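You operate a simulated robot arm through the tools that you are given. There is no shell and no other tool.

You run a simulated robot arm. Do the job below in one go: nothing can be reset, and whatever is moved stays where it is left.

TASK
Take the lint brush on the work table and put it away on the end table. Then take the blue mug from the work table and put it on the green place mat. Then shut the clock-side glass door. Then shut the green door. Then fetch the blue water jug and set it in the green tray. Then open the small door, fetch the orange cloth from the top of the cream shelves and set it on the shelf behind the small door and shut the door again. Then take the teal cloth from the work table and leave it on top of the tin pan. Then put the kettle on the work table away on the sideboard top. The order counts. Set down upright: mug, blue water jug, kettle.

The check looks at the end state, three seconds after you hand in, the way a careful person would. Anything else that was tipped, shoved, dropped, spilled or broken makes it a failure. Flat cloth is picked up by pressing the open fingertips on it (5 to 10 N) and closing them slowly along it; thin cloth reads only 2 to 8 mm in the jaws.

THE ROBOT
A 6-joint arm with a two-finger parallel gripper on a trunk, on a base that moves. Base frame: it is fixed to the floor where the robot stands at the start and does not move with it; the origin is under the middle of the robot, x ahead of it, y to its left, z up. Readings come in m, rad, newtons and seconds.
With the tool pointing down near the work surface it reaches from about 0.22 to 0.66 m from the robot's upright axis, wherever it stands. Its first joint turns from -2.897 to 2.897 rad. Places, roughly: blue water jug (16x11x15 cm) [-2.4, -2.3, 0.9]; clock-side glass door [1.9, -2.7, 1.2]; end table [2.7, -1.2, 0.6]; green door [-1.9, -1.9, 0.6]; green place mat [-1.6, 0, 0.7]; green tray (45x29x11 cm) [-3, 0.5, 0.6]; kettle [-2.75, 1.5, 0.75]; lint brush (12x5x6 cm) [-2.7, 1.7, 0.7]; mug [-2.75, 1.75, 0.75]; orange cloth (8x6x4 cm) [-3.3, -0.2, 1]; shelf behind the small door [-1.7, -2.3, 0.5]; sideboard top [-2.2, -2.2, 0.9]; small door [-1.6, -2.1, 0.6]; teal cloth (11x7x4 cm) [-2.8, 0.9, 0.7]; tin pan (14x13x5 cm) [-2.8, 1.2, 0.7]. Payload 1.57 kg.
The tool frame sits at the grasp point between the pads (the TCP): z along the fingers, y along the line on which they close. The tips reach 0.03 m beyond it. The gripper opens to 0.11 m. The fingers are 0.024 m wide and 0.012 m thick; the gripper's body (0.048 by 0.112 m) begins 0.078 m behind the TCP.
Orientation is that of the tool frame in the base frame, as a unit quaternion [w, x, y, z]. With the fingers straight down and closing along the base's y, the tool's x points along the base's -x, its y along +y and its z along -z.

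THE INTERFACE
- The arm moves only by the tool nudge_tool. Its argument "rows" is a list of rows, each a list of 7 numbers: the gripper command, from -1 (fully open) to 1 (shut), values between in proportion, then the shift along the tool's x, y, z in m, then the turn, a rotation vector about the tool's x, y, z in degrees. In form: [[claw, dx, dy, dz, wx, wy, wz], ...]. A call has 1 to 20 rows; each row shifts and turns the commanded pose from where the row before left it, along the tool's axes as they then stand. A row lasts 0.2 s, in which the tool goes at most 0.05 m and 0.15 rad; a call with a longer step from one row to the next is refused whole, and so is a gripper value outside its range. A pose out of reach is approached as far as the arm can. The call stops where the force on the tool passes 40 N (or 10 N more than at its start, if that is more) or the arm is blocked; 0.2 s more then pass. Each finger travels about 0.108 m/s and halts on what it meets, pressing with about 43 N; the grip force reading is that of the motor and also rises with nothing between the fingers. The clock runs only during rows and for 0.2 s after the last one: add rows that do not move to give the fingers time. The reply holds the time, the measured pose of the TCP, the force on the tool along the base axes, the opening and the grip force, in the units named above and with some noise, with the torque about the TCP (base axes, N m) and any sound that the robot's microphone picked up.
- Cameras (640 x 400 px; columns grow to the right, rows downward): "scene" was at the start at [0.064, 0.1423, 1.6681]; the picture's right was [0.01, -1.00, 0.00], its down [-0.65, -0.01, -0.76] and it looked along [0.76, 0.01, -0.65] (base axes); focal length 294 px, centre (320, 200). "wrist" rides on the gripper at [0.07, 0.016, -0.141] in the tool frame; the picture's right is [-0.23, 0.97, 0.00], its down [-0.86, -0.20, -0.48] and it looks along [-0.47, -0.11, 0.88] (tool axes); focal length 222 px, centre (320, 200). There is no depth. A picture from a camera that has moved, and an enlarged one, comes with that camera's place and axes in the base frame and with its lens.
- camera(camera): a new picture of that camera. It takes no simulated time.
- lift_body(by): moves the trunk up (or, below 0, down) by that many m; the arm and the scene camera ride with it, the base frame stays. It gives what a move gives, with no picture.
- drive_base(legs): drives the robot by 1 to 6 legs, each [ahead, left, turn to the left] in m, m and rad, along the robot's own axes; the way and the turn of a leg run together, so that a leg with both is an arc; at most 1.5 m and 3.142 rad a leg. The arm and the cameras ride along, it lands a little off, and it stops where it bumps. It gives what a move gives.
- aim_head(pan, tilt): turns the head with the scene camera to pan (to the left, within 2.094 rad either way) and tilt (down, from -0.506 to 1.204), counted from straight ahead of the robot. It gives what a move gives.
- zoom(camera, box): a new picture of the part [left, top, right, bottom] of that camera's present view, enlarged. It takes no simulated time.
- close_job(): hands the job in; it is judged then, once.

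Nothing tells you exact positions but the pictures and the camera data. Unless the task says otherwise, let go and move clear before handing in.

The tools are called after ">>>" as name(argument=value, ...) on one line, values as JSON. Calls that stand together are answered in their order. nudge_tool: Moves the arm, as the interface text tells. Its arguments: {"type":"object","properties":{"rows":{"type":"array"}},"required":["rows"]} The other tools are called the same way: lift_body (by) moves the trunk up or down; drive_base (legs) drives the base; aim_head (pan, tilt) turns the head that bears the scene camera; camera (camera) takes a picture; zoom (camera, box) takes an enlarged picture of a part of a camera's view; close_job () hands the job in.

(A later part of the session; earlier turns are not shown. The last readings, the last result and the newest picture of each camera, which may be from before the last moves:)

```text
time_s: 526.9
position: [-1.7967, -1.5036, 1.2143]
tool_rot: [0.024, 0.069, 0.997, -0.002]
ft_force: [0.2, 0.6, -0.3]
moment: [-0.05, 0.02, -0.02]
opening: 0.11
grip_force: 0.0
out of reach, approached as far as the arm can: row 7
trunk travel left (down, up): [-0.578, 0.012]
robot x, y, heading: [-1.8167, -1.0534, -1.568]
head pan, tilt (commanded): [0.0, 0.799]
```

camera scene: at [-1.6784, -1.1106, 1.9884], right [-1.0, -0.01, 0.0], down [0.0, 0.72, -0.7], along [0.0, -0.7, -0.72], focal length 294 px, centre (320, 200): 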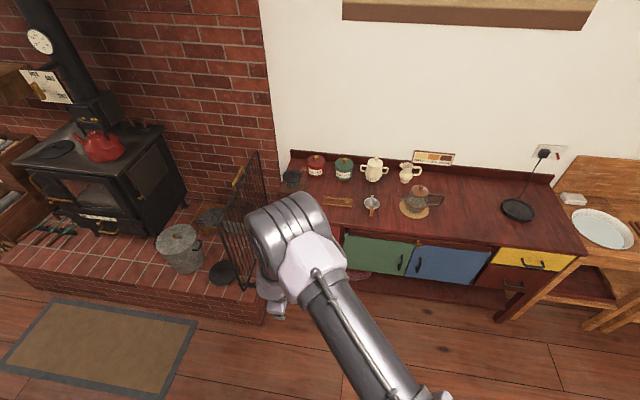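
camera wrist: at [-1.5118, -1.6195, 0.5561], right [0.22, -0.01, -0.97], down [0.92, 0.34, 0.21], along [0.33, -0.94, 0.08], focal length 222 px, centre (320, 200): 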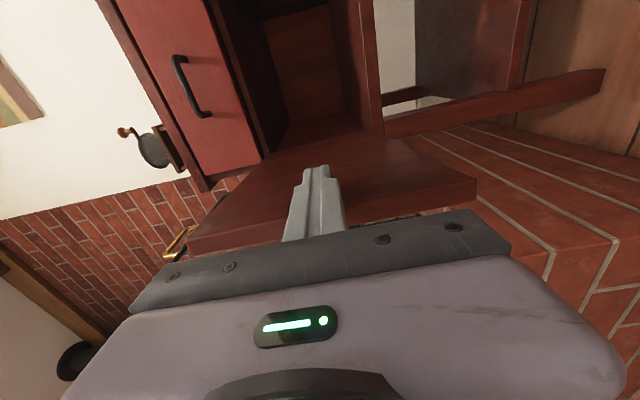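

>>> nudge_tool(rows=[[-1, 0, 0, 0, -0.4, 2.76, 0], [-1, 0, 0, 0, 0, 0, 0]])

>>> drive_base(legs=[[0, -1.48, 0], [-0.3, -0.68, 0], [0, 0, 1.568]])

>>> aim_head(pan=0.5, tilt=0.7)

>>> camera(camera="scene")

>>> zoom(camera="scene", box=[200, 100, 440, 300])

```text
time_s: 527.5
position: [-1.7983, -1.5033, 1.2142]
tool_rot: [0.001, 0.069, 0.998, 0.003]
ft_force: [-0.8, -0.7, 0.6]
moment: [0.01, -0.01, 0.01]
opening: 0.1102
grip_force: 0.1
trunk travel left (down, up): [-0.578, 0.012]
robot x, y, heading: [-1.8178, -1.051, -1.567]
head pan, tilt (commanded): [0.0, 0.799]
```

```text
time_s: 542.4
position: [-3.5256, -0.7287, 1.2142]
tool_rot: [-0.002, -0.662, 0.749, 0.003]
ft_force: [0.4, 0.4, 0.6]
moment: [0.02, 0.03, 0.0]
opening: 0.11
grip_force: 0.1
trunk travel left (down, up): [-0.578, 0.012]
robot x, y, heading: [-3.9751, -0.7591, 0.024]
head pan, tilt (commanded): [0.0, 0.799]
```

```text
time_s: 543.3
position: [-3.5249, -0.7295, 1.2138]
tool_rot: [-0.002, -0.662, 0.749, 0.004]
ft_force: [0.1, 0.5, 0.7]
moment: [0.02, 0.0, 0.0]
opening: 0.1101
grip_force: 0.1
trunk travel left (down, up): [-0.578, 0.012]
robot x, y, heading: [-3.9733, -0.759, 0.018]
head pan, tilt (commanded): [0.499, 0.7]
```

```text
taken
camera scene: at [-3.926, -0.5729, 1.9967], right [0.5, -0.87, 0.0], down [-0.56, -0.32, -0.76], along [0.66, 0.38, -0.64], focal length 294 px, centre (320, 200)
```

scene: 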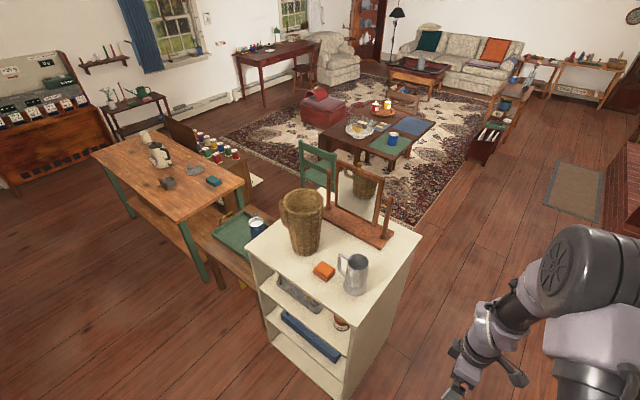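

```text
2.00 times, centred on (320, 200) of scene
camera zoom: at [-3.926, -0.5729, 1.9967], right [0.5, -0.87, 0.0], down [-0.56, -0.32, -0.76], along [0.66, 0.38, -0.64], focal length 588 px, centre (320, 200)
```

zoom: 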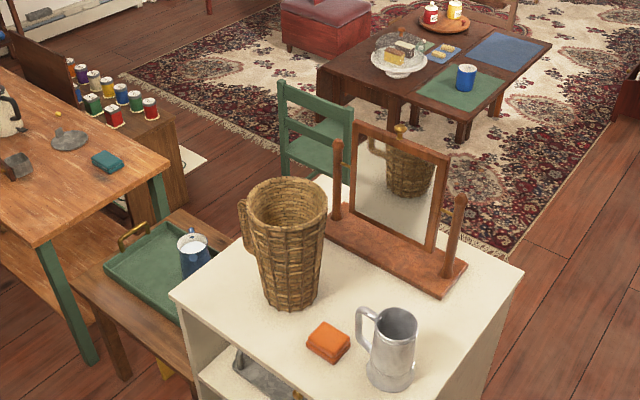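

The orange cloth is a small folded pad at about (-3.292,-.23) between the tankard (its handle pointing north) and the basket, roughly 8 cm along y and 6 cm along x. I approach from the west with the gripper closing along the short side.

>>> drive_base(legs=[[0, 0.51, 0], [0.12, 0, 0]])

>>> nudge_tool(rows=[[-1, 0, 0, 0, 0, 0, 5.2], [-1, 0, 0, 0, 0, 0, 5.1], [-1, 0, 0, 0, 0, 0, 0]])

>>> aim_head(pan=0.0, tilt=1.0)

>>> camera(camera="wrist")

>>> camera(camera="scene")

```text
time_s: 547.2
position: [-3.4157, -0.2134, 1.2141]
tool_rot: [-0.001, -0.659, 0.752, 0.003]
ft_force: [-0.9, -0.6, 0.6]
moment: [0.01, 0.02, 0.02]
opening: 0.11
grip_force: 0.0
trunk travel left (down, up): [-0.578, 0.012]
robot x, y, heading: [-3.865, -0.2332, 0.013]
head pan, tilt (commanded): [0.499, 0.7]
```

```text
time_s: 548.0
position: [-3.4156, -0.213, 1.2157]
tool_rot: [-0.002, -0.589, 0.808, 0.003]
ft_force: [0.4, -0.4, 0.4]
moment: [-0.04, -0.01, 0.02]
opening: 0.1098
grip_force: 0.2
trunk travel left (down, up): [-0.578, 0.012]
robot x, y, heading: [-3.8683, -0.2378, 0.012]
head pan, tilt (commanded): [0.499, 0.7]
```

```text
time_s: 548.9
position: [-3.4142, -0.2125, 1.2151]
tool_rot: [-0.002, -0.589, 0.808, 0.003]
ft_force: [0.0, -0.8, 0.3]
moment: [0.0, 0.0, -0.02]
opening: 0.1101
grip_force: 0.2
trunk travel left (down, up): [-0.578, 0.012]
robot x, y, heading: [-3.8633, -0.2347, 0.016]
head pan, tilt (commanded): [0.0, 1.0]
```

```text
taken
camera wrist: at [-3.4513, -0.2737, 1.3578], right [-0.86, 0.51, 0.01], down [0.46, 0.75, 0.48], along [0.24, 0.41, -0.88], focal length 222 px, centre (320, 200)
```

wrist: 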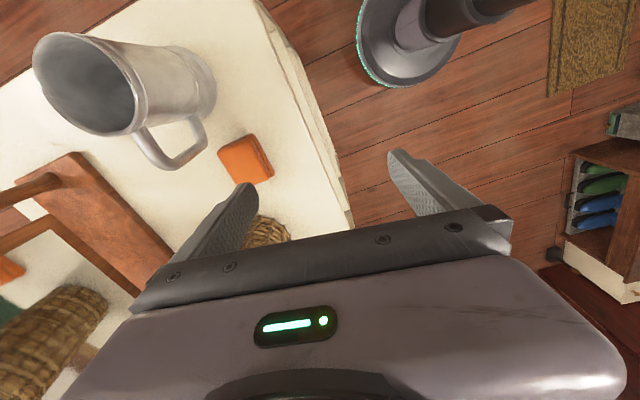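

```text
taken
camera scene: at [-3.8184, -0.0934, 1.9733], right [0.01, -1.0, 0.0], down [-0.84, -0.01, -0.54], along [0.54, 0.01, -0.84], focal length 294 px, centre (320, 200)
```

scene: 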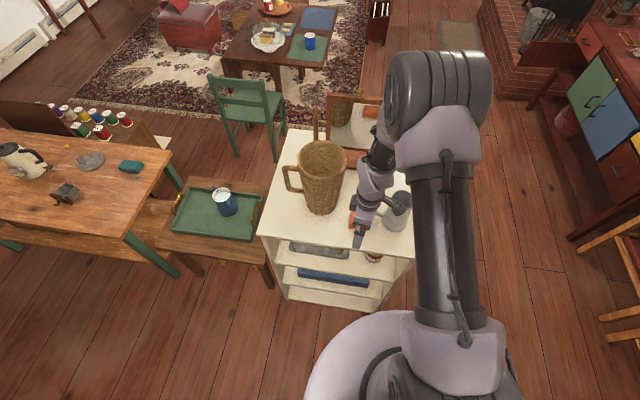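

>>> nudge_tool(rows=[[-1, -0.0052, -0.0396, 0, 0, 0, 0], [-1, -0.0052, -0.0396, 0, 0, 0, 0], [-1, -0.0052, -0.0396, 0, 0, 0, 0], [-1, 0, 0, 0, 0, 0, 0]])

>>> camera(camera="wrist")

>>> zoom(camera="scene", box=[260, 130, 440, 270])

```text
time_s: 549.9
position: [-3.2985, -0.2338, 1.2119]
tool_rot: [-0.002, -0.589, 0.808, 0.003]
ft_force: [-0.6, 0.2, -0.3]
moment: [-0.03, -0.01, 0.03]
opening: 0.1099
grip_force: 0.1
trunk travel left (down, up): [-0.578, 0.012]
robot x, y, heading: [-3.8661, -0.2352, 0.011]
head pan, tilt (commanded): [0.0, 1.0]
```

```text
taken
camera wrist: at [-3.335, -0.294, 1.3555], right [-0.86, 0.51, 0.01], down [0.45, 0.75, 0.48], along [0.24, 0.41, -0.88], focal length 222 px, centre (320, 200)
```

wrist: 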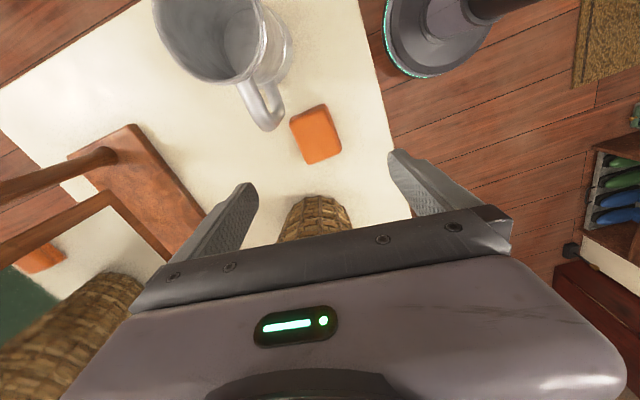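

```text
2.86 times, centred on (350, 200) of scene
camera zoom: at [-3.8194, -0.0933, 1.9733], right [0.01, -1.0, 0.0], down [-0.84, -0.01, -0.54], along [0.54, 0.01, -0.84], focal length 839 px, centre (234, 200)
```

zoom: 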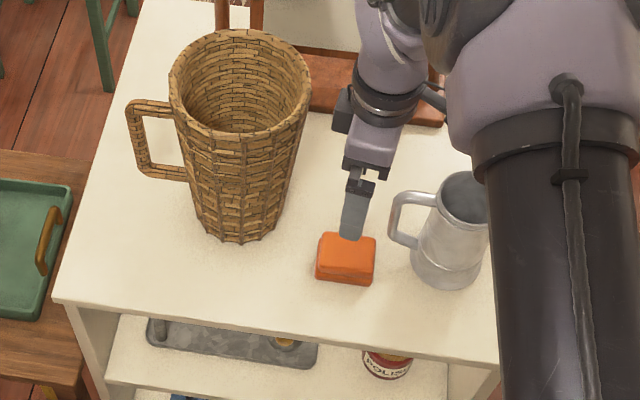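

I align the gripper with the cloth's short side, narrow the opening to 8.5 cm to stay clear of the tankard handle, and descend.

>>> nudge_tool(rows=[[-0.55, 0, 0, 0, 0, 0, -8.5], [-0.55, -0.0039, -0.0052, 0, 0, 0, 0], [-0.55, 0, 0, 0, 0, 0, 0]])

>>> lift_body(by=-0.11)

>>> camera(camera="wrist")

>>> zoom(camera="scene", box=[260, 130, 440, 270])

```text
time_s: 550.7
position: [-3.2915, -0.2307, 1.2118]
tool_rot: [-0.002, -0.647, 0.762, 0.003]
ft_force: [0.3, 0.1, -0.7]
moment: [-0.03, -0.01, 0.01]
opening: 0.0854
grip_force: 0.2
trunk travel left (down, up): [-0.578, 0.012]
robot x, y, heading: [-3.8623, -0.2364, 0.014]
head pan, tilt (commanded): [0.0, 1.0]
```

```text
time_s: 552.1
position: [-3.2924, -0.2306, 1.1018]
tool_rot: [-0.002, -0.648, 0.762, 0.003]
ft_force: [-0.6, 0.6, -0.3]
moment: [0.03, -0.05, 0.0]
opening: 0.0854
grip_force: 0.0
trunk travel left (down, up): [-0.468, 0.122]
robot x, y, heading: [-3.8658, -0.2374, 0.01]
head pan, tilt (commanded): [0.0, 1.0]
```

```text
taken
camera wrist: at [-3.3192, -0.2964, 1.2458], right [-0.92, 0.38, 0.01], down [0.34, 0.81, 0.48], along [0.18, 0.44, -0.88], focal length 222 px, centre (320, 200)
```

wrist: 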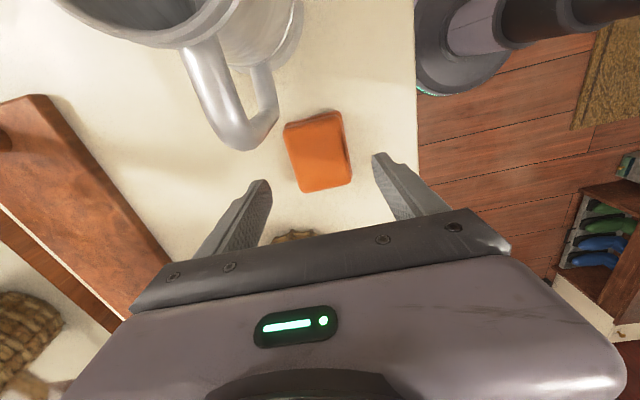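

```text
2.86 times, centred on (350, 200) of scene
camera zoom: at [-3.8186, -0.0935, 1.8634], right [0.01, -1.0, 0.0], down [-0.84, -0.01, -0.54], along [0.54, 0.01, -0.84], focal length 839 px, centre (234, 200)
```

zoom: 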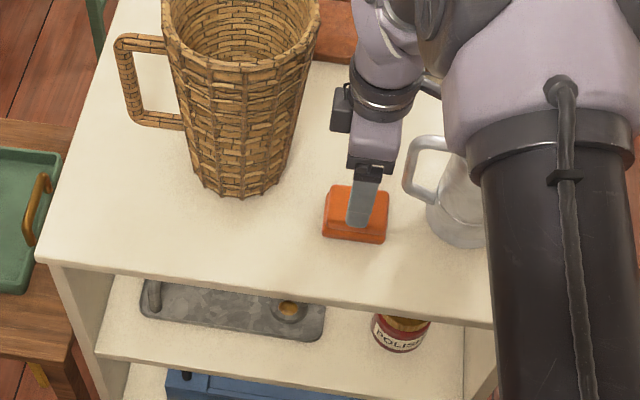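

>>> lift_body(by=-0.055)

>>> camera(camera="wrist")

>>> zoom(camera="scene", box=[260, 130, 440, 270])

```text
time_s: 553.1
position: [-3.2919, -0.2303, 1.0474]
tool_rot: [-0.002, -0.647, 0.762, 0.002]
ft_force: [0.2, -0.3, -0.8]
moment: [-0.02, -0.03, 0.01]
opening: 0.0851
grip_force: 0.0
trunk travel left (down, up): [-0.413, 0.177]
robot x, y, heading: [-3.8631, -0.2391, 0.011]
head pan, tilt (commanded): [0.0, 1.0]
```

```text
taken
camera wrist: at [-3.3193, -0.2964, 1.1908], right [-0.92, 0.38, 0.01], down [0.34, 0.81, 0.48], along [0.18, 0.44, -0.88], focal length 222 px, centre (320, 200)
```

wrist: 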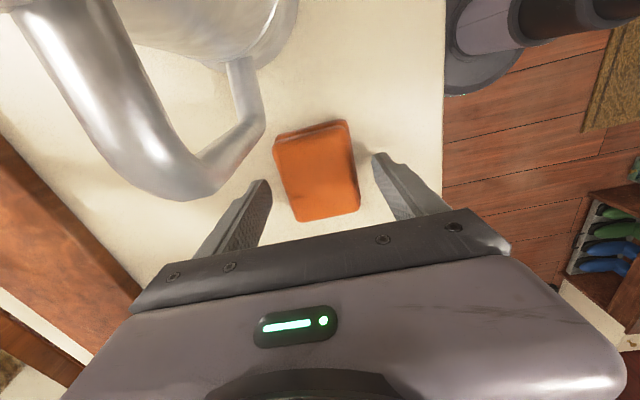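

```text
2.86 times, centred on (350, 200) of scene
camera zoom: at [-3.8186, -0.0935, 1.8084], right [0.01, -1.0, 0.0], down [-0.84, -0.01, -0.54], along [0.54, 0.01, -0.84], focal length 839 px, centre (234, 200)
```

zoom: 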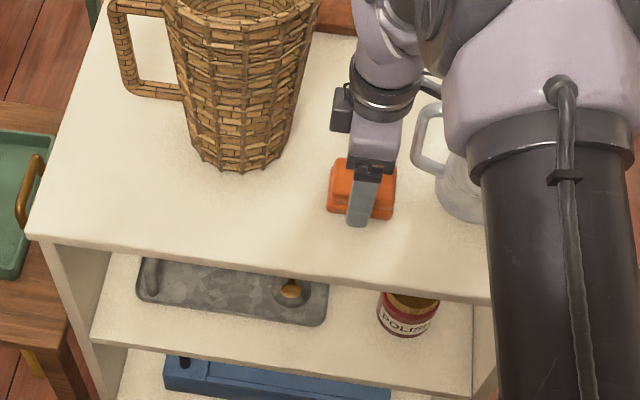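

>>> lift_body(by=-0.012)

>>> lift_body(by=-0.006)

>>> lift_body(by=-0.005)

>>> camera(camera="wrist")

```text
time_s: 553.7
position: [-3.2915, -0.2293, 1.0351]
tool_rot: [-0.002, -0.647, 0.762, 0.002]
ft_force: [0.0, 0.1, 0.1]
moment: [-0.02, 0.0, 0.01]
opening: 0.0854
grip_force: 0.2
trunk travel left (down, up): [-0.401, 0.189]
robot x, y, heading: [-3.8675, -0.235, 0.011]
head pan, tilt (commanded): [0.0, 1.0]
```

```text
time_s: 554.2
position: [-3.2933, -0.2296, 1.0301]
tool_rot: [-0.001, -0.648, 0.762, 0.002]
ft_force: [-0.4, -0.2, 13.6]
moment: [-0.22, -0.63, -0.04]
opening: 0.0852
grip_force: 0.1
trunk travel left (down, up): [-0.395, 0.195]
robot x, y, heading: [-3.869, -0.2363, 0.01]
head pan, tilt (commanded): [0.0, 1.0]
```

```text
time_s: 554.6
position: [-3.2899, -0.2307, 1.03]
tool_rot: [0.0, -0.647, 0.763, 0.0]
ft_force: [-2.6, -0.4, 18.2]
moment: [-0.09, 1.0, 0.15]
opening: 0.0884
grip_force: 1.6
trunk travel left (down, up): [-0.392, 0.198]
robot x, y, heading: [-3.8693, -0.2349, 0.011]
head pan, tilt (commanded): [0.0, 1.0]
stopped: the force on the tool passed its limit at 51 N (the readings are from after the stop); the commanded pose is now the measured one
```

```text
taken
camera wrist: at [-3.318, -0.2968, 1.1735], right [-0.92, 0.38, 0.0], down [0.34, 0.81, 0.48], along [0.18, 0.44, -0.88], focal length 222 px, centre (320, 200)
```

wrist: 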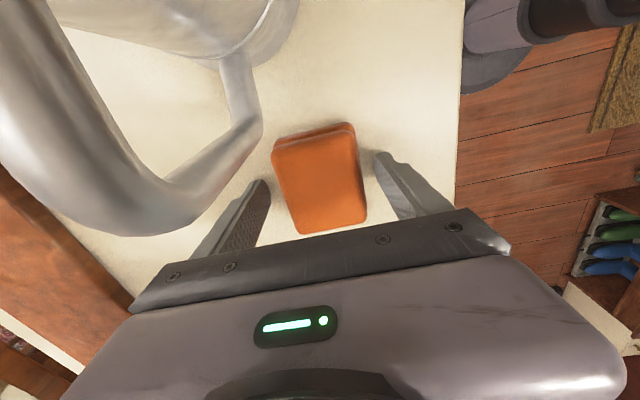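

The fingertips touch the shelf top (z≈1.00). I ease up and close slowly on the cloth.

>>> lift_body(by=0.005)

>>> nudge_tool(rows=[[-0.4, 0, 0, 0, 0, 0, 0], [-0.25, 0, 0, 0, 0, 0, 0], [-0.1, 0, 0, 0, 0, 0, 0], [0.1, 0, 0, 0, 0, 0, 0], [0.3, 0, 0, 0, 0, 0, 0], [0.5, 0, 0, 0, 0, 0, 0], [0.7, 0, 0, 0, 0, 0, 0], [1, 0, 0, 0, 0, 0, 0], [1, 0, 0, 0, 0, 0, 0]])

>>> camera(camera="wrist")

```text
time_s: 555.2
position: [-3.2898, -0.2291, 1.0325]
tool_rot: [0.0, -0.648, 0.762, 0.001]
ft_force: [0.9, -0.1, -0.3]
moment: [-0.03, -0.02, -0.02]
opening: 0.0851
grip_force: 0.1
trunk travel left (down, up): [-0.397, 0.193]
robot x, y, heading: [-3.8682, -0.2328, 0.013]
head pan, tilt (commanded): [0.0, 1.0]
```

```text
time_s: 557.2
position: [-3.2895, -0.2299, 1.0328]
tool_rot: [0.0, -0.648, 0.762, 0.002]
ft_force: [-0.4, -0.8, -0.4]
moment: [0.0, 0.0, 0.01]
opening: 0.0589
grip_force: 43.5
trunk travel left (down, up): [-0.397, 0.193]
robot x, y, heading: [-3.8632, -0.2371, 0.009]
head pan, tilt (commanded): [0.0, 1.0]
```

```text
taken
camera wrist: at [-3.3176, -0.2964, 1.1771], right [-0.92, 0.38, 0.0], down [0.34, 0.81, 0.48], along [0.18, 0.44, -0.88], focal length 222 px, centre (320, 200)
```

wrist: 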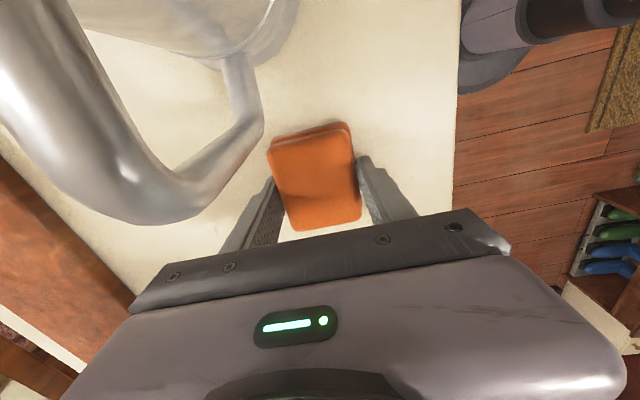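

The cloth is gripped (5.9 cm). I lift it straight up, retract west, and check.

>>> lift_body(by=0.19)

>>> camera(camera="wrist")

>>> camera(camera="scene")

```text
time_s: 559.3
position: [-3.2903, -0.2306, 1.2234]
tool_rot: [0.0, -0.647, 0.762, 0.001]
ft_force: [0.5, -0.7, -0.9]
moment: [-0.02, -0.01, 0.0]
opening: 0.0588
grip_force: 43.4
trunk travel left (down, up): [-0.587, 0.003]
robot x, y, heading: [-3.8631, -0.2335, 0.01]
head pan, tilt (commanded): [0.0, 1.0]
```

```text
taken
camera wrist: at [-3.3175, -0.2964, 1.3669], right [-0.92, 0.38, 0.0], down [0.34, 0.81, 0.48], along [0.18, 0.44, -0.88], focal length 222 px, centre (320, 200)
```

wrist: 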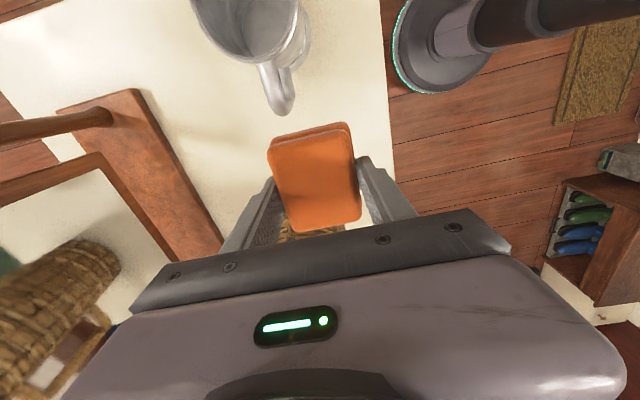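

```text
taken
camera scene: at [-3.8182, -0.0935, 1.9822], right [0.01, -1.0, 0.0], down [-0.84, -0.01, -0.54], along [0.54, 0.01, -0.84], focal length 294 px, centre (320, 200)
```

scene: 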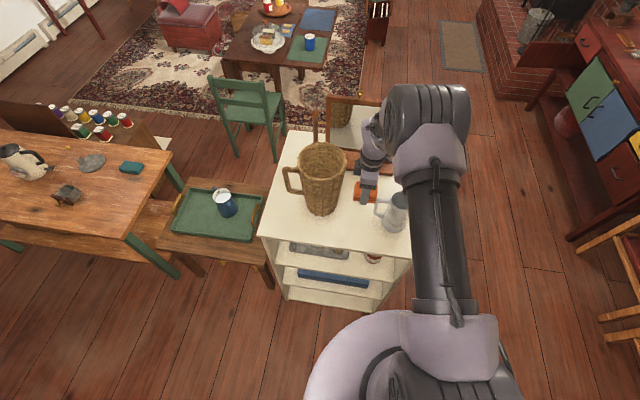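

The cloth is held clear of everything. I retract west, back off, and turn the gripper so that I can later pitch it forward into the cupboard.

>>> nudge_tool(rows=[[1, 0, 0.04, 0, 0, 0, 0], [1, 0, 0.04, 0, 0, 0, 0], [1, 0, 0.04, 0, 0, 0, 0], [1, 0, 0, 0, 0, 0, 0]])

>>> drive_base(legs=[[-0.15, 0, 0]])

>>> nudge_tool(rows=[[1, 0, 0, 0, 0, 0, 8.06], [1, 0, 0, 0, 0, 0, 8.06], [1, 0, 0, 0, 0, 0, 8.06], [1, 0, 0, 0, 0, 0, 8.06], [1, 0, 0, 0, 0, 0, 8.06], [1, 0, 0, 0, 0, 0, 8.06], [1, 0, 0, 0, 0, 0, 8.06], [1, 0, 0, 0, 0, 0, 8.06], [1, 0, 0, 0, 0, 0, 8.06], [1, 0, 0, 0, 0, 0, 8.06], [1, 0, 0, 0, 0, 0, 0]])

>>> camera(camera="wrist")

```text
time_s: 560.3
position: [-3.408, -0.2103, 1.2237]
tool_rot: [0.0, -0.648, 0.762, 0.001]
ft_force: [-0.1, 1.2, -0.6]
moment: [0.0, 0.03, 0.0]
opening: 0.0587
grip_force: 42.5
trunk travel left (down, up): [-0.587, 0.003]
robot x, y, heading: [-3.8655, -0.2348, 0.014]
head pan, tilt (commanded): [0.0, 1.0]
```

```text
time_s: 561.6
position: [-3.5563, -0.2122, 1.2238]
tool_rot: [-0.001, -0.648, 0.762, 0.001]
ft_force: [0.2, -0.1, -0.4]
moment: [0.01, 0.01, 0.01]
opening: 0.0586
grip_force: 43.0
trunk travel left (down, up): [-0.587, 0.003]
robot x, y, heading: [-4.0147, -0.2412, 0.011]
head pan, tilt (commanded): [0.0, 1.0]
```

```text
time_s: 564.0
position: [-3.5558, -0.212, 1.2246]
tool_rot: [0.0, 0.0, 1.0, 0.001]
ft_force: [-0.4, 0.7, -1.6]
moment: [-0.03, 0.02, 0.0]
opening: 0.0586
grip_force: 43.1
trunk travel left (down, up): [-0.587, 0.003]
robot x, y, heading: [-4.0191, -0.2356, 0.015]
head pan, tilt (commanded): [0.0, 1.0]
```

```text
taken
camera wrist: at [-3.6263, -0.1954, 1.3678], right [0.23, 0.97, 0.0], down [0.86, -0.2, 0.48], along [0.46, -0.11, -0.88], focal length 222 px, centre (320, 200)
```

wrist: 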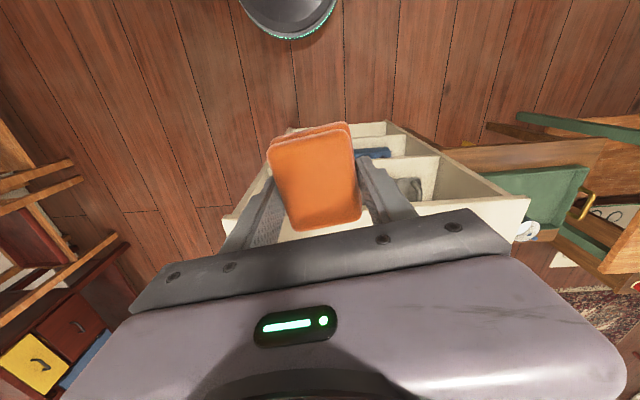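

>>> drive_base(legs=[[0.01, -0.614, 0], [0.696, -0.26, 0], [1.351, 0.03, 0], [0, 0, -1.586], [0, 0.31, 0]])

>>> aim_head(pan=0.1, tilt=0.8)

>>> camera(camera="scene")

```text
time_s: 583.0
position: [-1.6334, -1.5325, 1.2233]
tool_rot: [0.0, 0.715, 0.699, 0.001]
ft_force: [1.0, -0.2, 0.0]
moment: [0.01, -0.01, 0.0]
opening: 0.0584
grip_force: 42.6
trunk travel left (down, up): [-0.587, 0.003]
robot x, y, heading: [-1.6464, -1.0733, -1.583]
head pan, tilt (commanded): [0.0, 1.0]
```

```text
time_s: 583.7
position: [-1.6326, -1.5319, 1.2244]
tool_rot: [0.0, 0.715, 0.699, 0.001]
ft_force: [0.5, 0.9, -0.3]
moment: [0.0, 0.0, 0.02]
opening: 0.0587
grip_force: 42.9
trunk travel left (down, up): [-0.587, 0.003]
robot x, y, heading: [-1.6478, -1.0772, -1.58]
head pan, tilt (commanded): [0.099, 0.799]
```

```text
taken
camera scene: at [-1.4997, -1.135, 1.9974], right [-1.0, -0.09, 0.0], down [-0.06, 0.71, -0.7], along [0.06, -0.69, -0.72], focal length 294 px, centre (320, 200)
```

scene: 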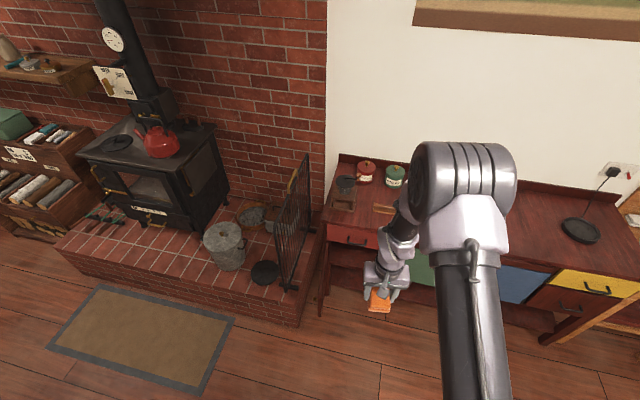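

I pitch the gripper forward (fingers pointing south and 35° below horizontal), then lower the trunk.

>>> nudge_tool(rows=[[1, -0.035, 0, 0, 0, 0, 0], [1, -0.035, 0, 0, 0, 0, 0], [1, -0.03, 0, 0, 0, 0, 0], [1, 0, 0, 0, 0, -7.86, 0], [1, 0, 0, 0, 0, -7.86, 0], [1, 0, 0, 0, 0, -7.86, 0], [1, 0, 0, 0, 0, -7.86, 0], [1, 0, 0, 0, 0, -7.86, 0], [1, 0, 0, 0, 0, -7.86, 0], [1, 0, 0, 0, 0, -7.86, 0], [1, 0, 0, 0, 0, 0, 0]])

>>> lift_body(by=-0.3)

>>> camera(camera="scene")

>>> camera(camera="wrist")

```text
time_s: 586.1
position: [-1.6363, -1.6316, 1.2239]
tool_rot: [0.323, 0.635, 0.62, -0.329]
ft_force: [0.2, 0.0, -0.8]
moment: [0.02, 0.03, 0.02]
opening: 0.0584
grip_force: 43.1
trunk travel left (down, up): [-0.587, 0.003]
robot x, y, heading: [-1.649, -1.0701, -1.585]
head pan, tilt (commanded): [0.099, 0.799]
```

```text
time_s: 589.1
position: [-1.6358, -1.6326, 0.924]
tool_rot: [0.323, 0.635, 0.62, -0.329]
ft_force: [-0.4, 0.0, 0.3]
moment: [-0.02, 0.0, -0.02]
opening: 0.0587
grip_force: 43.3
trunk travel left (down, up): [-0.287, 0.303]
robot x, y, heading: [-1.642, -1.0739, -1.586]
head pan, tilt (commanded): [0.099, 0.799]
```

```text
taken
camera scene: at [-1.4999, -1.1348, 1.6976], right [-1.0, -0.09, 0.0], down [-0.06, 0.71, -0.7], along [0.06, -0.69, -0.72], focal length 294 px, centre (320, 200)
```

scene: 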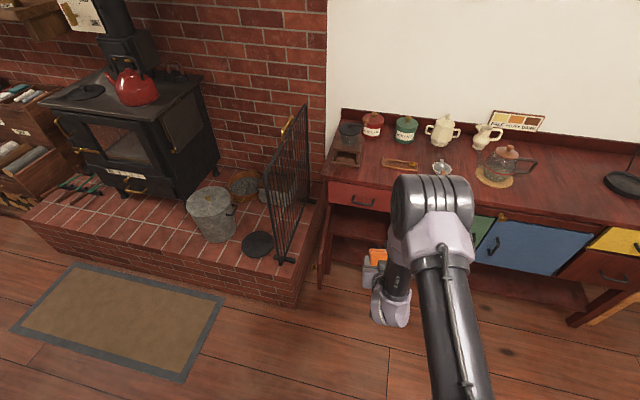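

```text
taken
camera wrist: at [-1.6159, -1.4767, 0.9508], right [0.97, -0.15, 0.19], down [-0.2, -0.09, 0.97], along [-0.13, -0.98, -0.12], focal length 222 px, centre (320, 200)
```

wrist: 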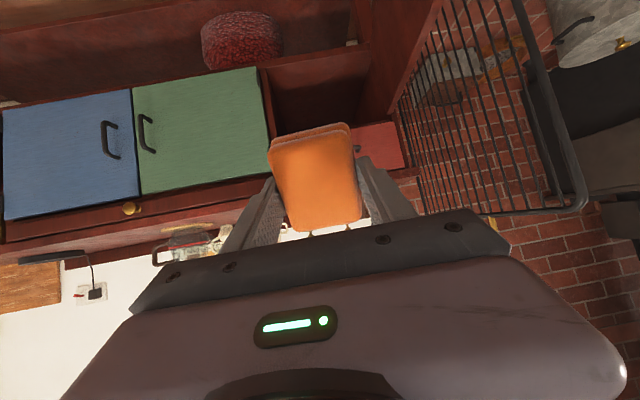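

>>> lift_body(by=-0.28)

>>> camera(camera="wrist")

>>> camera(camera="scene")

```text
time_s: 591.9
position: [-1.635, -1.6328, 0.6452]
tool_rot: [0.322, 0.636, 0.62, -0.329]
ft_force: [0.0, -0.9, 0.3]
moment: [0.01, 0.02, 0.0]
opening: 0.0586
grip_force: 42.9
trunk travel left (down, up): [-0.007, 0.583]
robot x, y, heading: [-1.6464, -1.0732, -1.582]
head pan, tilt (commanded): [0.099, 0.799]
```

```text
taken
camera wrist: at [-1.6159, -1.4768, 0.6708], right [0.97, -0.15, 0.19], down [-0.2, -0.09, 0.97], along [-0.13, -0.98, -0.12], focal length 222 px, centre (320, 200)
```

wrist: 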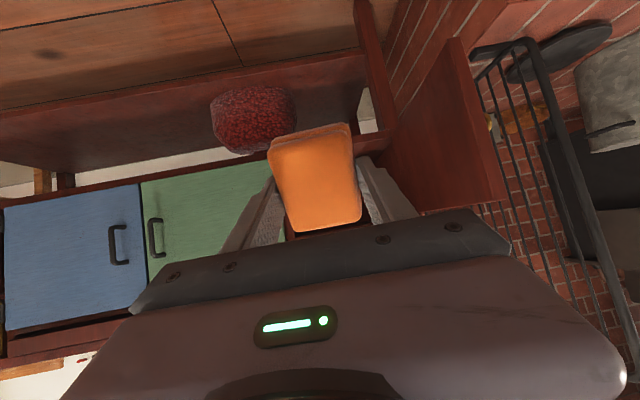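

```text
taken
camera scene: at [-1.4999, -1.1349, 1.4176], right [-1.0, -0.09, 0.0], down [-0.06, 0.71, -0.7], along [0.06, -0.69, -0.72], focal length 294 px, centre (320, 200)
```

scene: 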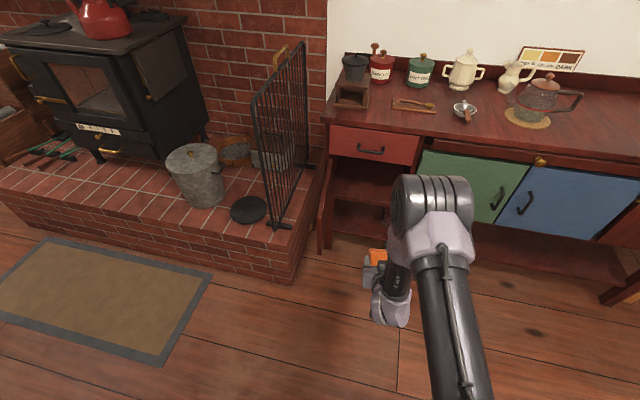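

>>> nudge_tool(rows=[[1, 0.0286, 0, 0.0202, 0, 0, 0], [1, 0.0286, 0, 0.0202, 0, 0, 0], [1, 0, 0, 0, 0, 0, 0]])

>>> drive_base(legs=[[0.33, 0, 0]])

>>> camera(camera="wrist")

>>> camera(camera="scene")

```text
time_s: 592.7
position: [-1.6342, -1.6304, 0.5728]
tool_rot: [0.322, 0.635, 0.62, -0.329]
ft_force: [-0.1, -0.2, -0.7]
moment: [0.04, -0.02, -0.03]
opening: 0.0587
grip_force: 43.0
trunk travel left (down, up): [-0.007, 0.583]
robot x, y, heading: [-1.6486, -1.0745, -1.579]
head pan, tilt (commanded): [0.099, 0.799]
```

```text
time_s: 594.9
position: [-1.6426, -1.9602, 0.5728]
tool_rot: [0.322, 0.636, 0.618, -0.33]
ft_force: [0.1, 0.3, 0.0]
moment: [0.0, 0.02, -0.04]
opening: 0.0587
grip_force: 42.8
trunk travel left (down, up): [-0.007, 0.583]
robot x, y, heading: [-1.6488, -1.4039, -1.586]
head pan, tilt (commanded): [0.099, 0.799]
```

```text
taken
camera wrist: at [-1.6225, -1.8043, 0.5999], right [0.97, -0.16, 0.19], down [-0.2, -0.09, 0.97], along [-0.14, -0.98, -0.12], focal length 222 px, centre (320, 200)
```

wrist: 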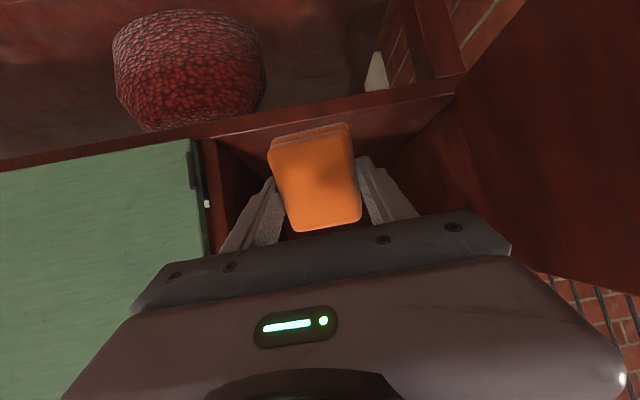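

```text
taken
camera scene: at [-1.505, -1.4647, 1.4175], right [-1.0, -0.08, 0.0], down [-0.06, 0.71, -0.7], along [0.06, -0.69, -0.72], focal length 294 px, centre (320, 200)
```

scene: 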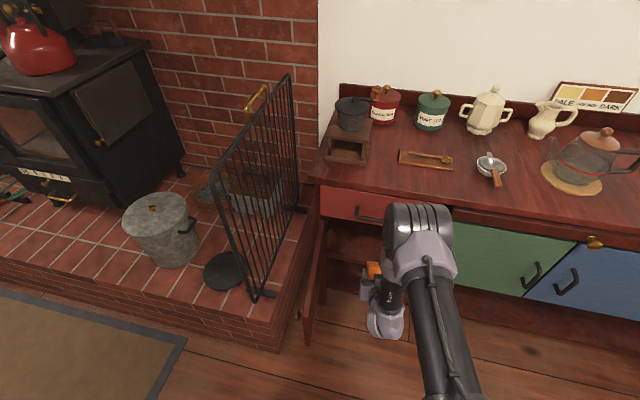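

The cloth is lined up with the opening, slightly above the shelf. I move it in.

>>> nudge_tool(rows=[[1, -0.0173, 0.0008, 0.0245, 0, 0, 0], [1, -0.0173, 0.0008, 0.0245, 0, 0, 0], [1, -0.0173, 0.0008, 0.0245, 0, 0, 0], [1, -0.0173, 0.0008, 0.0245, 0, 0, 0], [1, -0.0173, 0.0008, 0.0245, 0, 0, 0], [1, 0, 0, 0, 0, 0, 0]])

>>> camera(camera="wrist")

>>> zoom(camera="scene", box=[280, 160, 480, 340])

```text
time_s: 596.3
position: [-1.6418, -2.1104, 0.5727]
tool_rot: [0.322, 0.637, 0.618, -0.33]
ft_force: [-0.2, -0.3, 0.2]
moment: [0.01, -0.01, 0.01]
opening: 0.0588
grip_force: 43.0
trunk travel left (down, up): [-0.007, 0.583]
robot x, y, heading: [-1.6528, -1.403, -1.593]
head pan, tilt (commanded): [0.099, 0.799]
```

```text
taken
camera wrist: at [-1.622, -1.9547, 0.6], right [0.97, -0.16, 0.19], down [-0.2, -0.09, 0.97], along [-0.14, -0.98, -0.12], focal length 222 px, centre (320, 200)
```

wrist: 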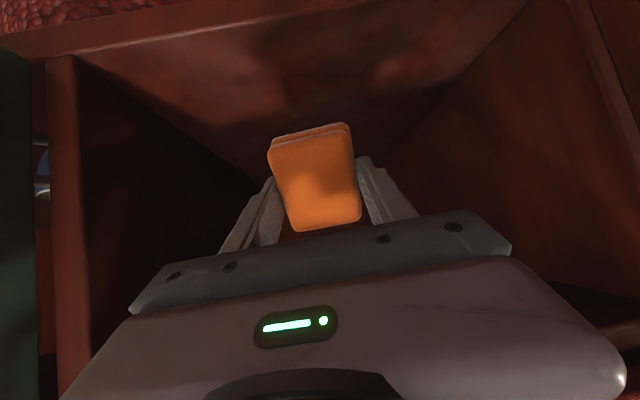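

```text
2.22 times, centred on (380, 250) of scene
camera zoom: at [-1.505, -1.4648, 1.4175], right [-1.0, -0.08, 0.0], down [-0.06, 0.71, -0.7], along [0.06, -0.69, -0.72], focal length 653 px, centre (187, 89)
```

zoom: 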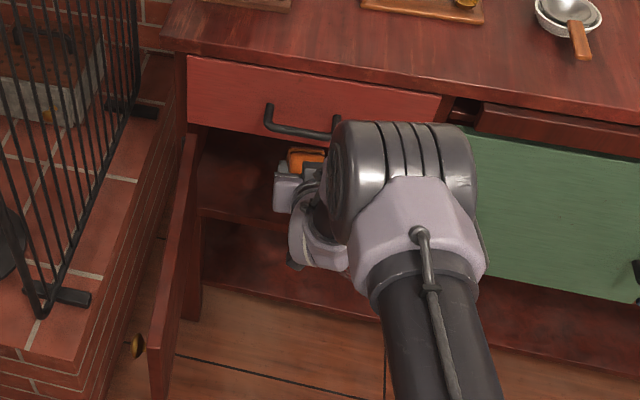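

>>> nudge_tool(rows=[[1, 0.0041, 0, 0.0029, 0, 0, 0], [1, 0.0041, 0, 0.0029, 0, 0, 0], [1, 0, 0, 0, 0, 0, 0]])

>>> nudge_tool(rows=[[1, 0.0041, 0, 0.0029, 0, 0, 0], [1, 0, 0, 0, 0, 0, 0]])

>>> nudge_tool(rows=[[1, 0.0041, 0, 0.0029, 0, 0, 0], [1, 0, 0, 0, 0, 0, 0]])

```text
time_s: 597.1
position: [-1.6422, -2.1104, 0.5629]
tool_rot: [0.322, 0.636, 0.618, -0.33]
ft_force: [0.7, -0.1, 0.2]
moment: [0.01, 0.0, -0.03]
opening: 0.0589
grip_force: 42.8
trunk travel left (down, up): [-0.007, 0.583]
robot x, y, heading: [-1.6568, -1.4018, -1.586]
head pan, tilt (commanded): [0.099, 0.799]
```

```text
time_s: 597.7
position: [-1.6405, -2.1118, 0.5582]
tool_rot: [0.322, 0.636, 0.619, -0.33]
ft_force: [-0.3, -1.0, -0.7]
moment: [0.01, 0.0, -0.02]
opening: 0.0587
grip_force: 42.6
trunk travel left (down, up): [-0.007, 0.583]
robot x, y, heading: [-1.6473, -1.4004, -1.586]
head pan, tilt (commanded): [0.099, 0.799]
```

```text
time_s: 598.3
position: [-1.6421, -2.1108, 0.5534]
tool_rot: [0.323, 0.636, 0.619, -0.329]
ft_force: [-0.2, 0.3, -0.3]
moment: [-0.01, 0.03, -0.02]
opening: 0.0587
grip_force: 43.2
trunk travel left (down, up): [-0.007, 0.583]
robot x, y, heading: [-1.6569, -1.4027, -1.587]
head pan, tilt (commanded): [0.099, 0.799]
```

>>> nudge_tool(rows=[[1, 0.0041, 0, 0.0029, 0, 0, 0], [1, 0.0041, 0, 0.0029, 0, 0, 0], [1, 0, 0, 0, 0, 0, 0]])

>>> nudge_tool(rows=[[1, 0.0041, 0, 0.0029, 0, 0, 0], [1, 0, 0, 0, 0, 0, 0]])

>>> camera(camera="wrist")

```text
time_s: 599.1
position: [-1.6424, -2.1119, 0.5429]
tool_rot: [0.323, 0.636, 0.619, -0.33]
ft_force: [0.3, -0.7, -0.5]
moment: [0.03, -0.01, -0.01]
opening: 0.0586
grip_force: 43.5
trunk travel left (down, up): [-0.007, 0.583]
robot x, y, heading: [-1.6499, -1.4035, -1.587]
head pan, tilt (commanded): [0.099, 0.799]
```

```text
time_s: 599.7
position: [-1.6441, -2.111, 0.5381]
tool_rot: [0.323, 0.636, 0.618, -0.33]
ft_force: [-0.8, 0.0, -0.9]
moment: [0.02, 0.05, -0.02]
opening: 0.059
grip_force: 42.8
trunk travel left (down, up): [-0.007, 0.583]
robot x, y, heading: [-1.6518, -1.4022, -1.586]
head pan, tilt (commanded): [0.099, 0.799]
```

```text
taken
camera wrist: at [-1.6229, -1.9544, 0.5645], right [0.97, -0.16, 0.19], down [-0.2, -0.09, 0.97], along [-0.14, -0.98, -0.12], focal length 222 px, centre (320, 200)
```

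wrist: 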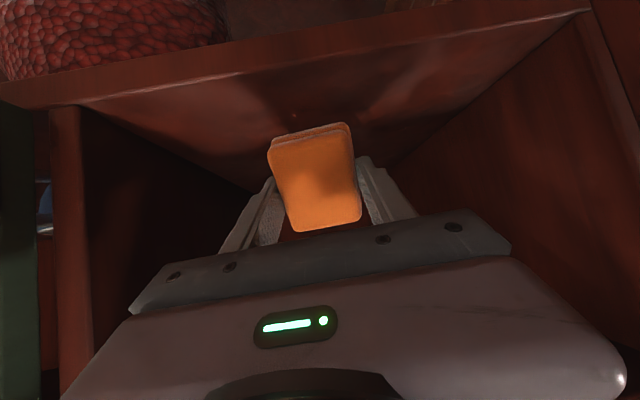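

>>> nudge_tool(rows=[[1, 0.0041, 0, 0.0029, 0, 0, 0], [1, 0, 0, 0, 0, 0, 0]])

>>> nudge_tool(rows=[[1, 0.0041, 0, 0.0029, 0, 0, 0], [1, 0, 0, 0, 0, 0, 0]])

>>> nudge_tool(rows=[[1, 0.0041, 0, 0.0029, 0, 0, 0], [1, 0, 0, 0, 0, 0, 0]])

>>> camera(camera="wrist")

```text
time_s: 600.3
position: [-1.6426, -2.111, 0.5324]
tool_rot: [0.321, 0.636, 0.619, -0.33]
ft_force: [-0.6, 0.3, 0.0]
moment: [0.01, -0.02, 0.02]
opening: 0.0585
grip_force: 43.2
trunk travel left (down, up): [-0.007, 0.583]
robot x, y, heading: [-1.6518, -1.4005, -1.591]
head pan, tilt (commanded): [0.099, 0.799]
```

```text
time_s: 600.9
position: [-1.6432, -2.1103, 0.5292]
tool_rot: [0.323, 0.636, 0.619, -0.329]
ft_force: [0.4, 0.7, -0.2]
moment: [0.0, 0.0, -0.03]
opening: 0.0584
grip_force: 43.1
trunk travel left (down, up): [-0.007, 0.583]
robot x, y, heading: [-1.6511, -1.4036, -1.587]
head pan, tilt (commanded): [0.099, 0.799]
```

```text
time_s: 601.5
position: [-1.6432, -2.1101, 0.5251]
tool_rot: [0.322, 0.636, 0.619, -0.33]
ft_force: [0.5, -0.6, -0.9]
moment: [-0.01, 0.01, -0.01]
opening: 0.0586
grip_force: 43.1
trunk travel left (down, up): [-0.007, 0.583]
robot x, y, heading: [-1.6528, -1.4028, -1.591]
head pan, tilt (commanded): [0.099, 0.799]
```

```text
taken
camera wrist: at [-1.6224, -1.9545, 0.5505], right [0.97, -0.16, 0.19], down [-0.2, -0.09, 0.97], along [-0.14, -0.98, -0.12], focal length 222 px, centre (320, 200)
```

wrist: 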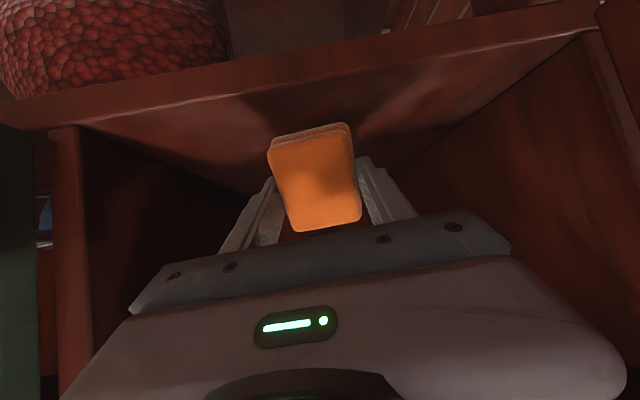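

>>> nudge_tool(rows=[[1, 0.0041, 0, 0.0029, 0, 0, 0], [1, 0, 0, 0, 0, 0, 0]])

>>> nudge_tool(rows=[[1, 0.0041, 0, 0.0029, 0, 0, 0], [1, 0, 0, 0, 0, 0, 0]])

>>> nudge_tool(rows=[[1, 0.0041, 0, 0.0029, 0, 0, 0], [1, 0, 0, 0, 0, 0, 0]])

```text
time_s: 602.1
position: [-1.6421, -2.1104, 0.5185]
tool_rot: [0.323, 0.635, 0.62, -0.329]
ft_force: [0.5, 0.2, -0.6]
moment: [0.01, 0.0, 0.0]
opening: 0.0587
grip_force: 43.1
trunk travel left (down, up): [-0.007, 0.583]
robot x, y, heading: [-1.654, -1.4035, -1.59]
head pan, tilt (commanded): [0.099, 0.799]
```

```text
time_s: 602.7
position: [-1.642, -2.1097, 0.5128]
tool_rot: [0.321, 0.637, 0.619, -0.329]
ft_force: [0.1, 1.4, -0.4]
moment: [0.01, 0.0, -0.04]
opening: 0.0586
grip_force: 42.9
trunk travel left (down, up): [-0.007, 0.583]
robot x, y, heading: [-1.65, -1.404, -1.591]
head pan, tilt (commanded): [0.099, 0.799]
```

```text
time_s: 603.3
position: [-1.6429, -2.1112, 0.507]
tool_rot: [0.322, 0.636, 0.619, -0.329]
ft_force: [-0.1, 0.6, -0.5]
moment: [0.01, 0.0, 0.01]
opening: 0.0587
grip_force: 42.9
trunk travel left (down, up): [-0.007, 0.583]
robot x, y, heading: [-1.652, -1.4027, -1.589]
head pan, tilt (commanded): [0.099, 0.799]
```

>>> zoom(camera="wrist", box=[160, 40, 480, 240])

>>> zoom(camera="scene", box=[280, 180, 440, 300])

```text
2.00 times, centred on (320, 140) of wrist
camera zoom: at [-1.6228, -1.9546, 0.5344], right [0.97, -0.16, 0.19], down [-0.2, -0.09, 0.97], along [-0.14, -0.98, -0.12], focal length 444 px, centre (320, 320)
```

zoom: 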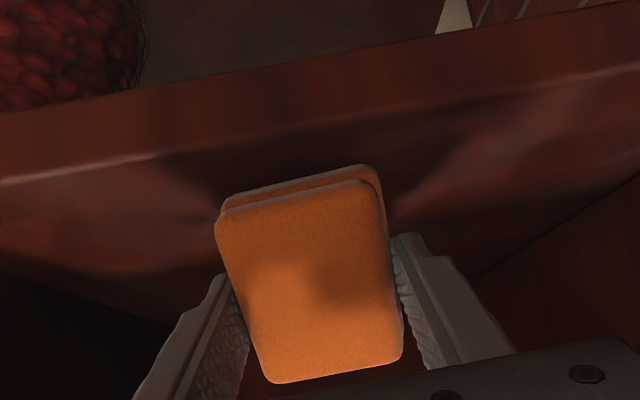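

```text
3.33 times, centred on (360, 240) of scene
camera zoom: at [-1.505, -1.4647, 1.4175], right [-1.0, -0.08, 0.0], down [-0.06, 0.71, -0.7], along [0.06, -0.69, -0.72], focal length 979 px, centre (187, 67)
```

zoom: 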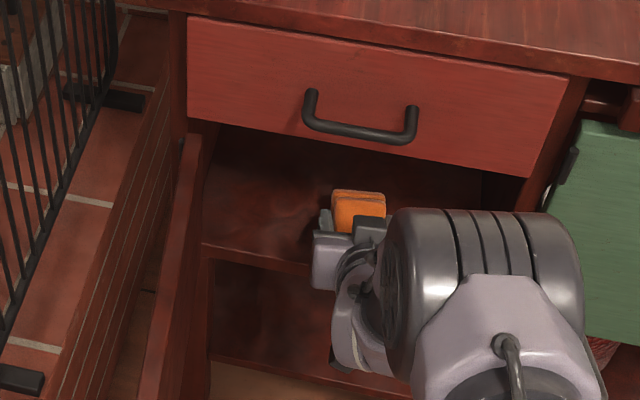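

>>> nudge_tool(rows=[[1, 0.0041, 0, 0.0029, 0, 0, 0], [1, 0, 0, 0, 0, 0, 0]])

>>> nudge_tool(rows=[[1, 0.0041, 0, 0.0029, 0, 0, 0], [1, 0, 0, 0, 0, 0, 0]])

>>> zoom(camera="wrist", box=[160, 40, 480, 240])

```text
time_s: 603.9
position: [-1.6412, -2.1113, 0.5067]
tool_rot: [0.323, 0.636, 0.617, -0.332]
ft_force: [0.5, 1.0, 24.5]
moment: [-0.12, 0.13, 0.02]
opening: 0.0586
grip_force: 42.9
trunk travel left (down, up): [-0.007, 0.583]
robot x, y, heading: [-1.6504, -1.4012, -1.591]
head pan, tilt (commanded): [0.099, 0.799]
```

```text
time_s: 604.3
position: [-1.6423, -2.1141, 0.5075]
tool_rot: [0.326, 0.633, 0.616, -0.336]
ft_force: [0.0, -0.3, 19.3]
moment: [-0.09, -0.02, 0.03]
opening: 0.0588
grip_force: 43.0
trunk travel left (down, up): [-0.007, 0.583]
robot x, y, heading: [-1.6514, -1.4015, -1.591]
head pan, tilt (commanded): [0.099, 0.799]
stopped in row 1: the force on the tool passed its limit at 46 N (the readings are from after the stop); the commanded pose is now the measured one
```

```text
2.00 times, centred on (320, 140) of wrist
camera zoom: at [-1.6227, -1.9582, 0.5309], right [0.97, -0.15, 0.19], down [-0.2, -0.08, 0.98], along [-0.13, -0.99, -0.11], focal length 444 px, centre (320, 320)
```

zoom: 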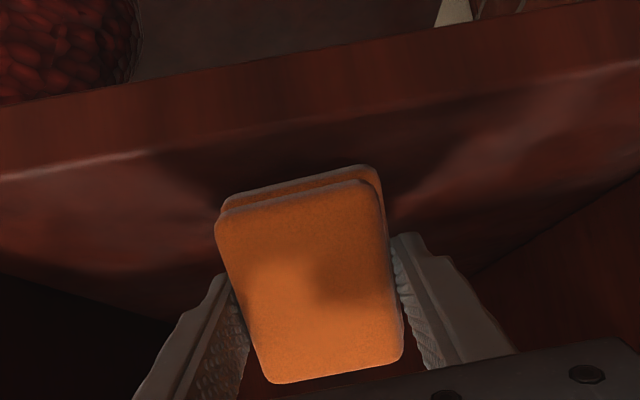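

The cloth's edge touches the shelf floor (z≈0.45). I raise it 1 cm and bring it 6 cm deeper so the door will clear it.

>>> nudge_tool(rows=[[1, -0.0082, 0, -0.0058, 0, 0, 0], [1, -0.0041, 0, -0.0029, 0, 0, 0], [1, 0, 0, 0, 0, 0, 0]])

>>> drive_base(legs=[[0.06, 0, 0]])

>>> camera(camera="wrist")

>>> zoom(camera="scene", box=[260, 120, 460, 300])

```text
time_s: 605.1
position: [-1.6424, -2.1138, 0.5187]
tool_rot: [0.324, 0.635, 0.618, -0.332]
ft_force: [0.2, 0.2, -1.0]
moment: [0.01, -0.01, 0.0]
opening: 0.0587
grip_force: 42.6
trunk travel left (down, up): [-0.007, 0.583]
robot x, y, heading: [-1.6524, -1.4027, -1.592]
head pan, tilt (commanded): [0.099, 0.799]
```

```text
time_s: 606.0
position: [-1.6434, -2.1713, 0.5186]
tool_rot: [0.325, 0.634, 0.617, -0.333]
ft_force: [-0.2, -0.5, -1.3]
moment: [0.03, -0.02, -0.03]
opening: 0.0591
grip_force: 43.3
trunk travel left (down, up): [-0.007, 0.583]
robot x, y, heading: [-1.652, -1.4645, -1.591]
head pan, tilt (commanded): [0.099, 0.799]
```

```text
taken
camera wrist: at [-1.6238, -2.0162, 0.5442], right [0.97, -0.16, 0.19], down [-0.2, -0.09, 0.98], along [-0.14, -0.98, -0.12], focal length 222 px, centre (320, 200)
```

wrist: 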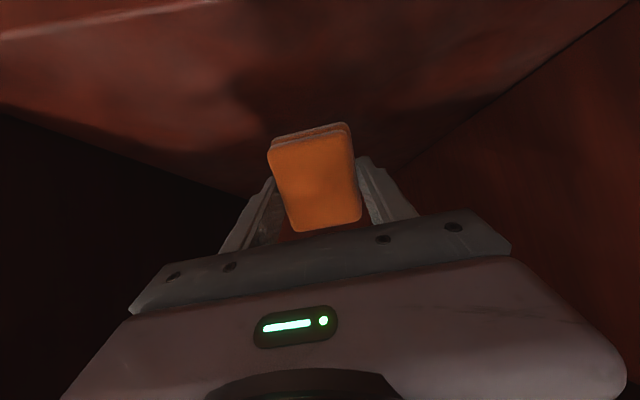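

```text
2.22 times, centred on (360, 210) of scene
camera zoom: at [-1.5061, -1.524, 1.4175], right [-1.0, -0.08, 0.0], down [-0.06, 0.71, -0.7], along [0.06, -0.69, -0.72], focal length 653 px, centre (231, 178)
```

zoom: 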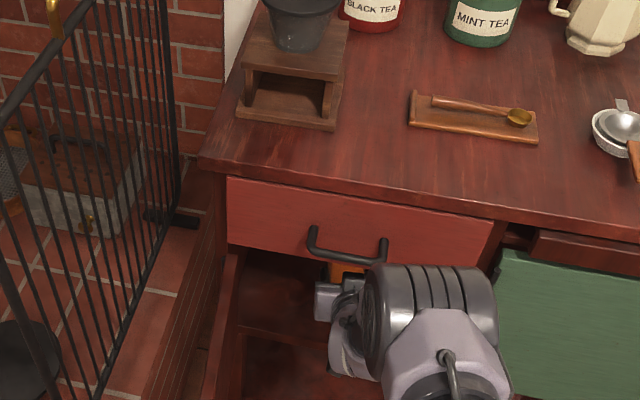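

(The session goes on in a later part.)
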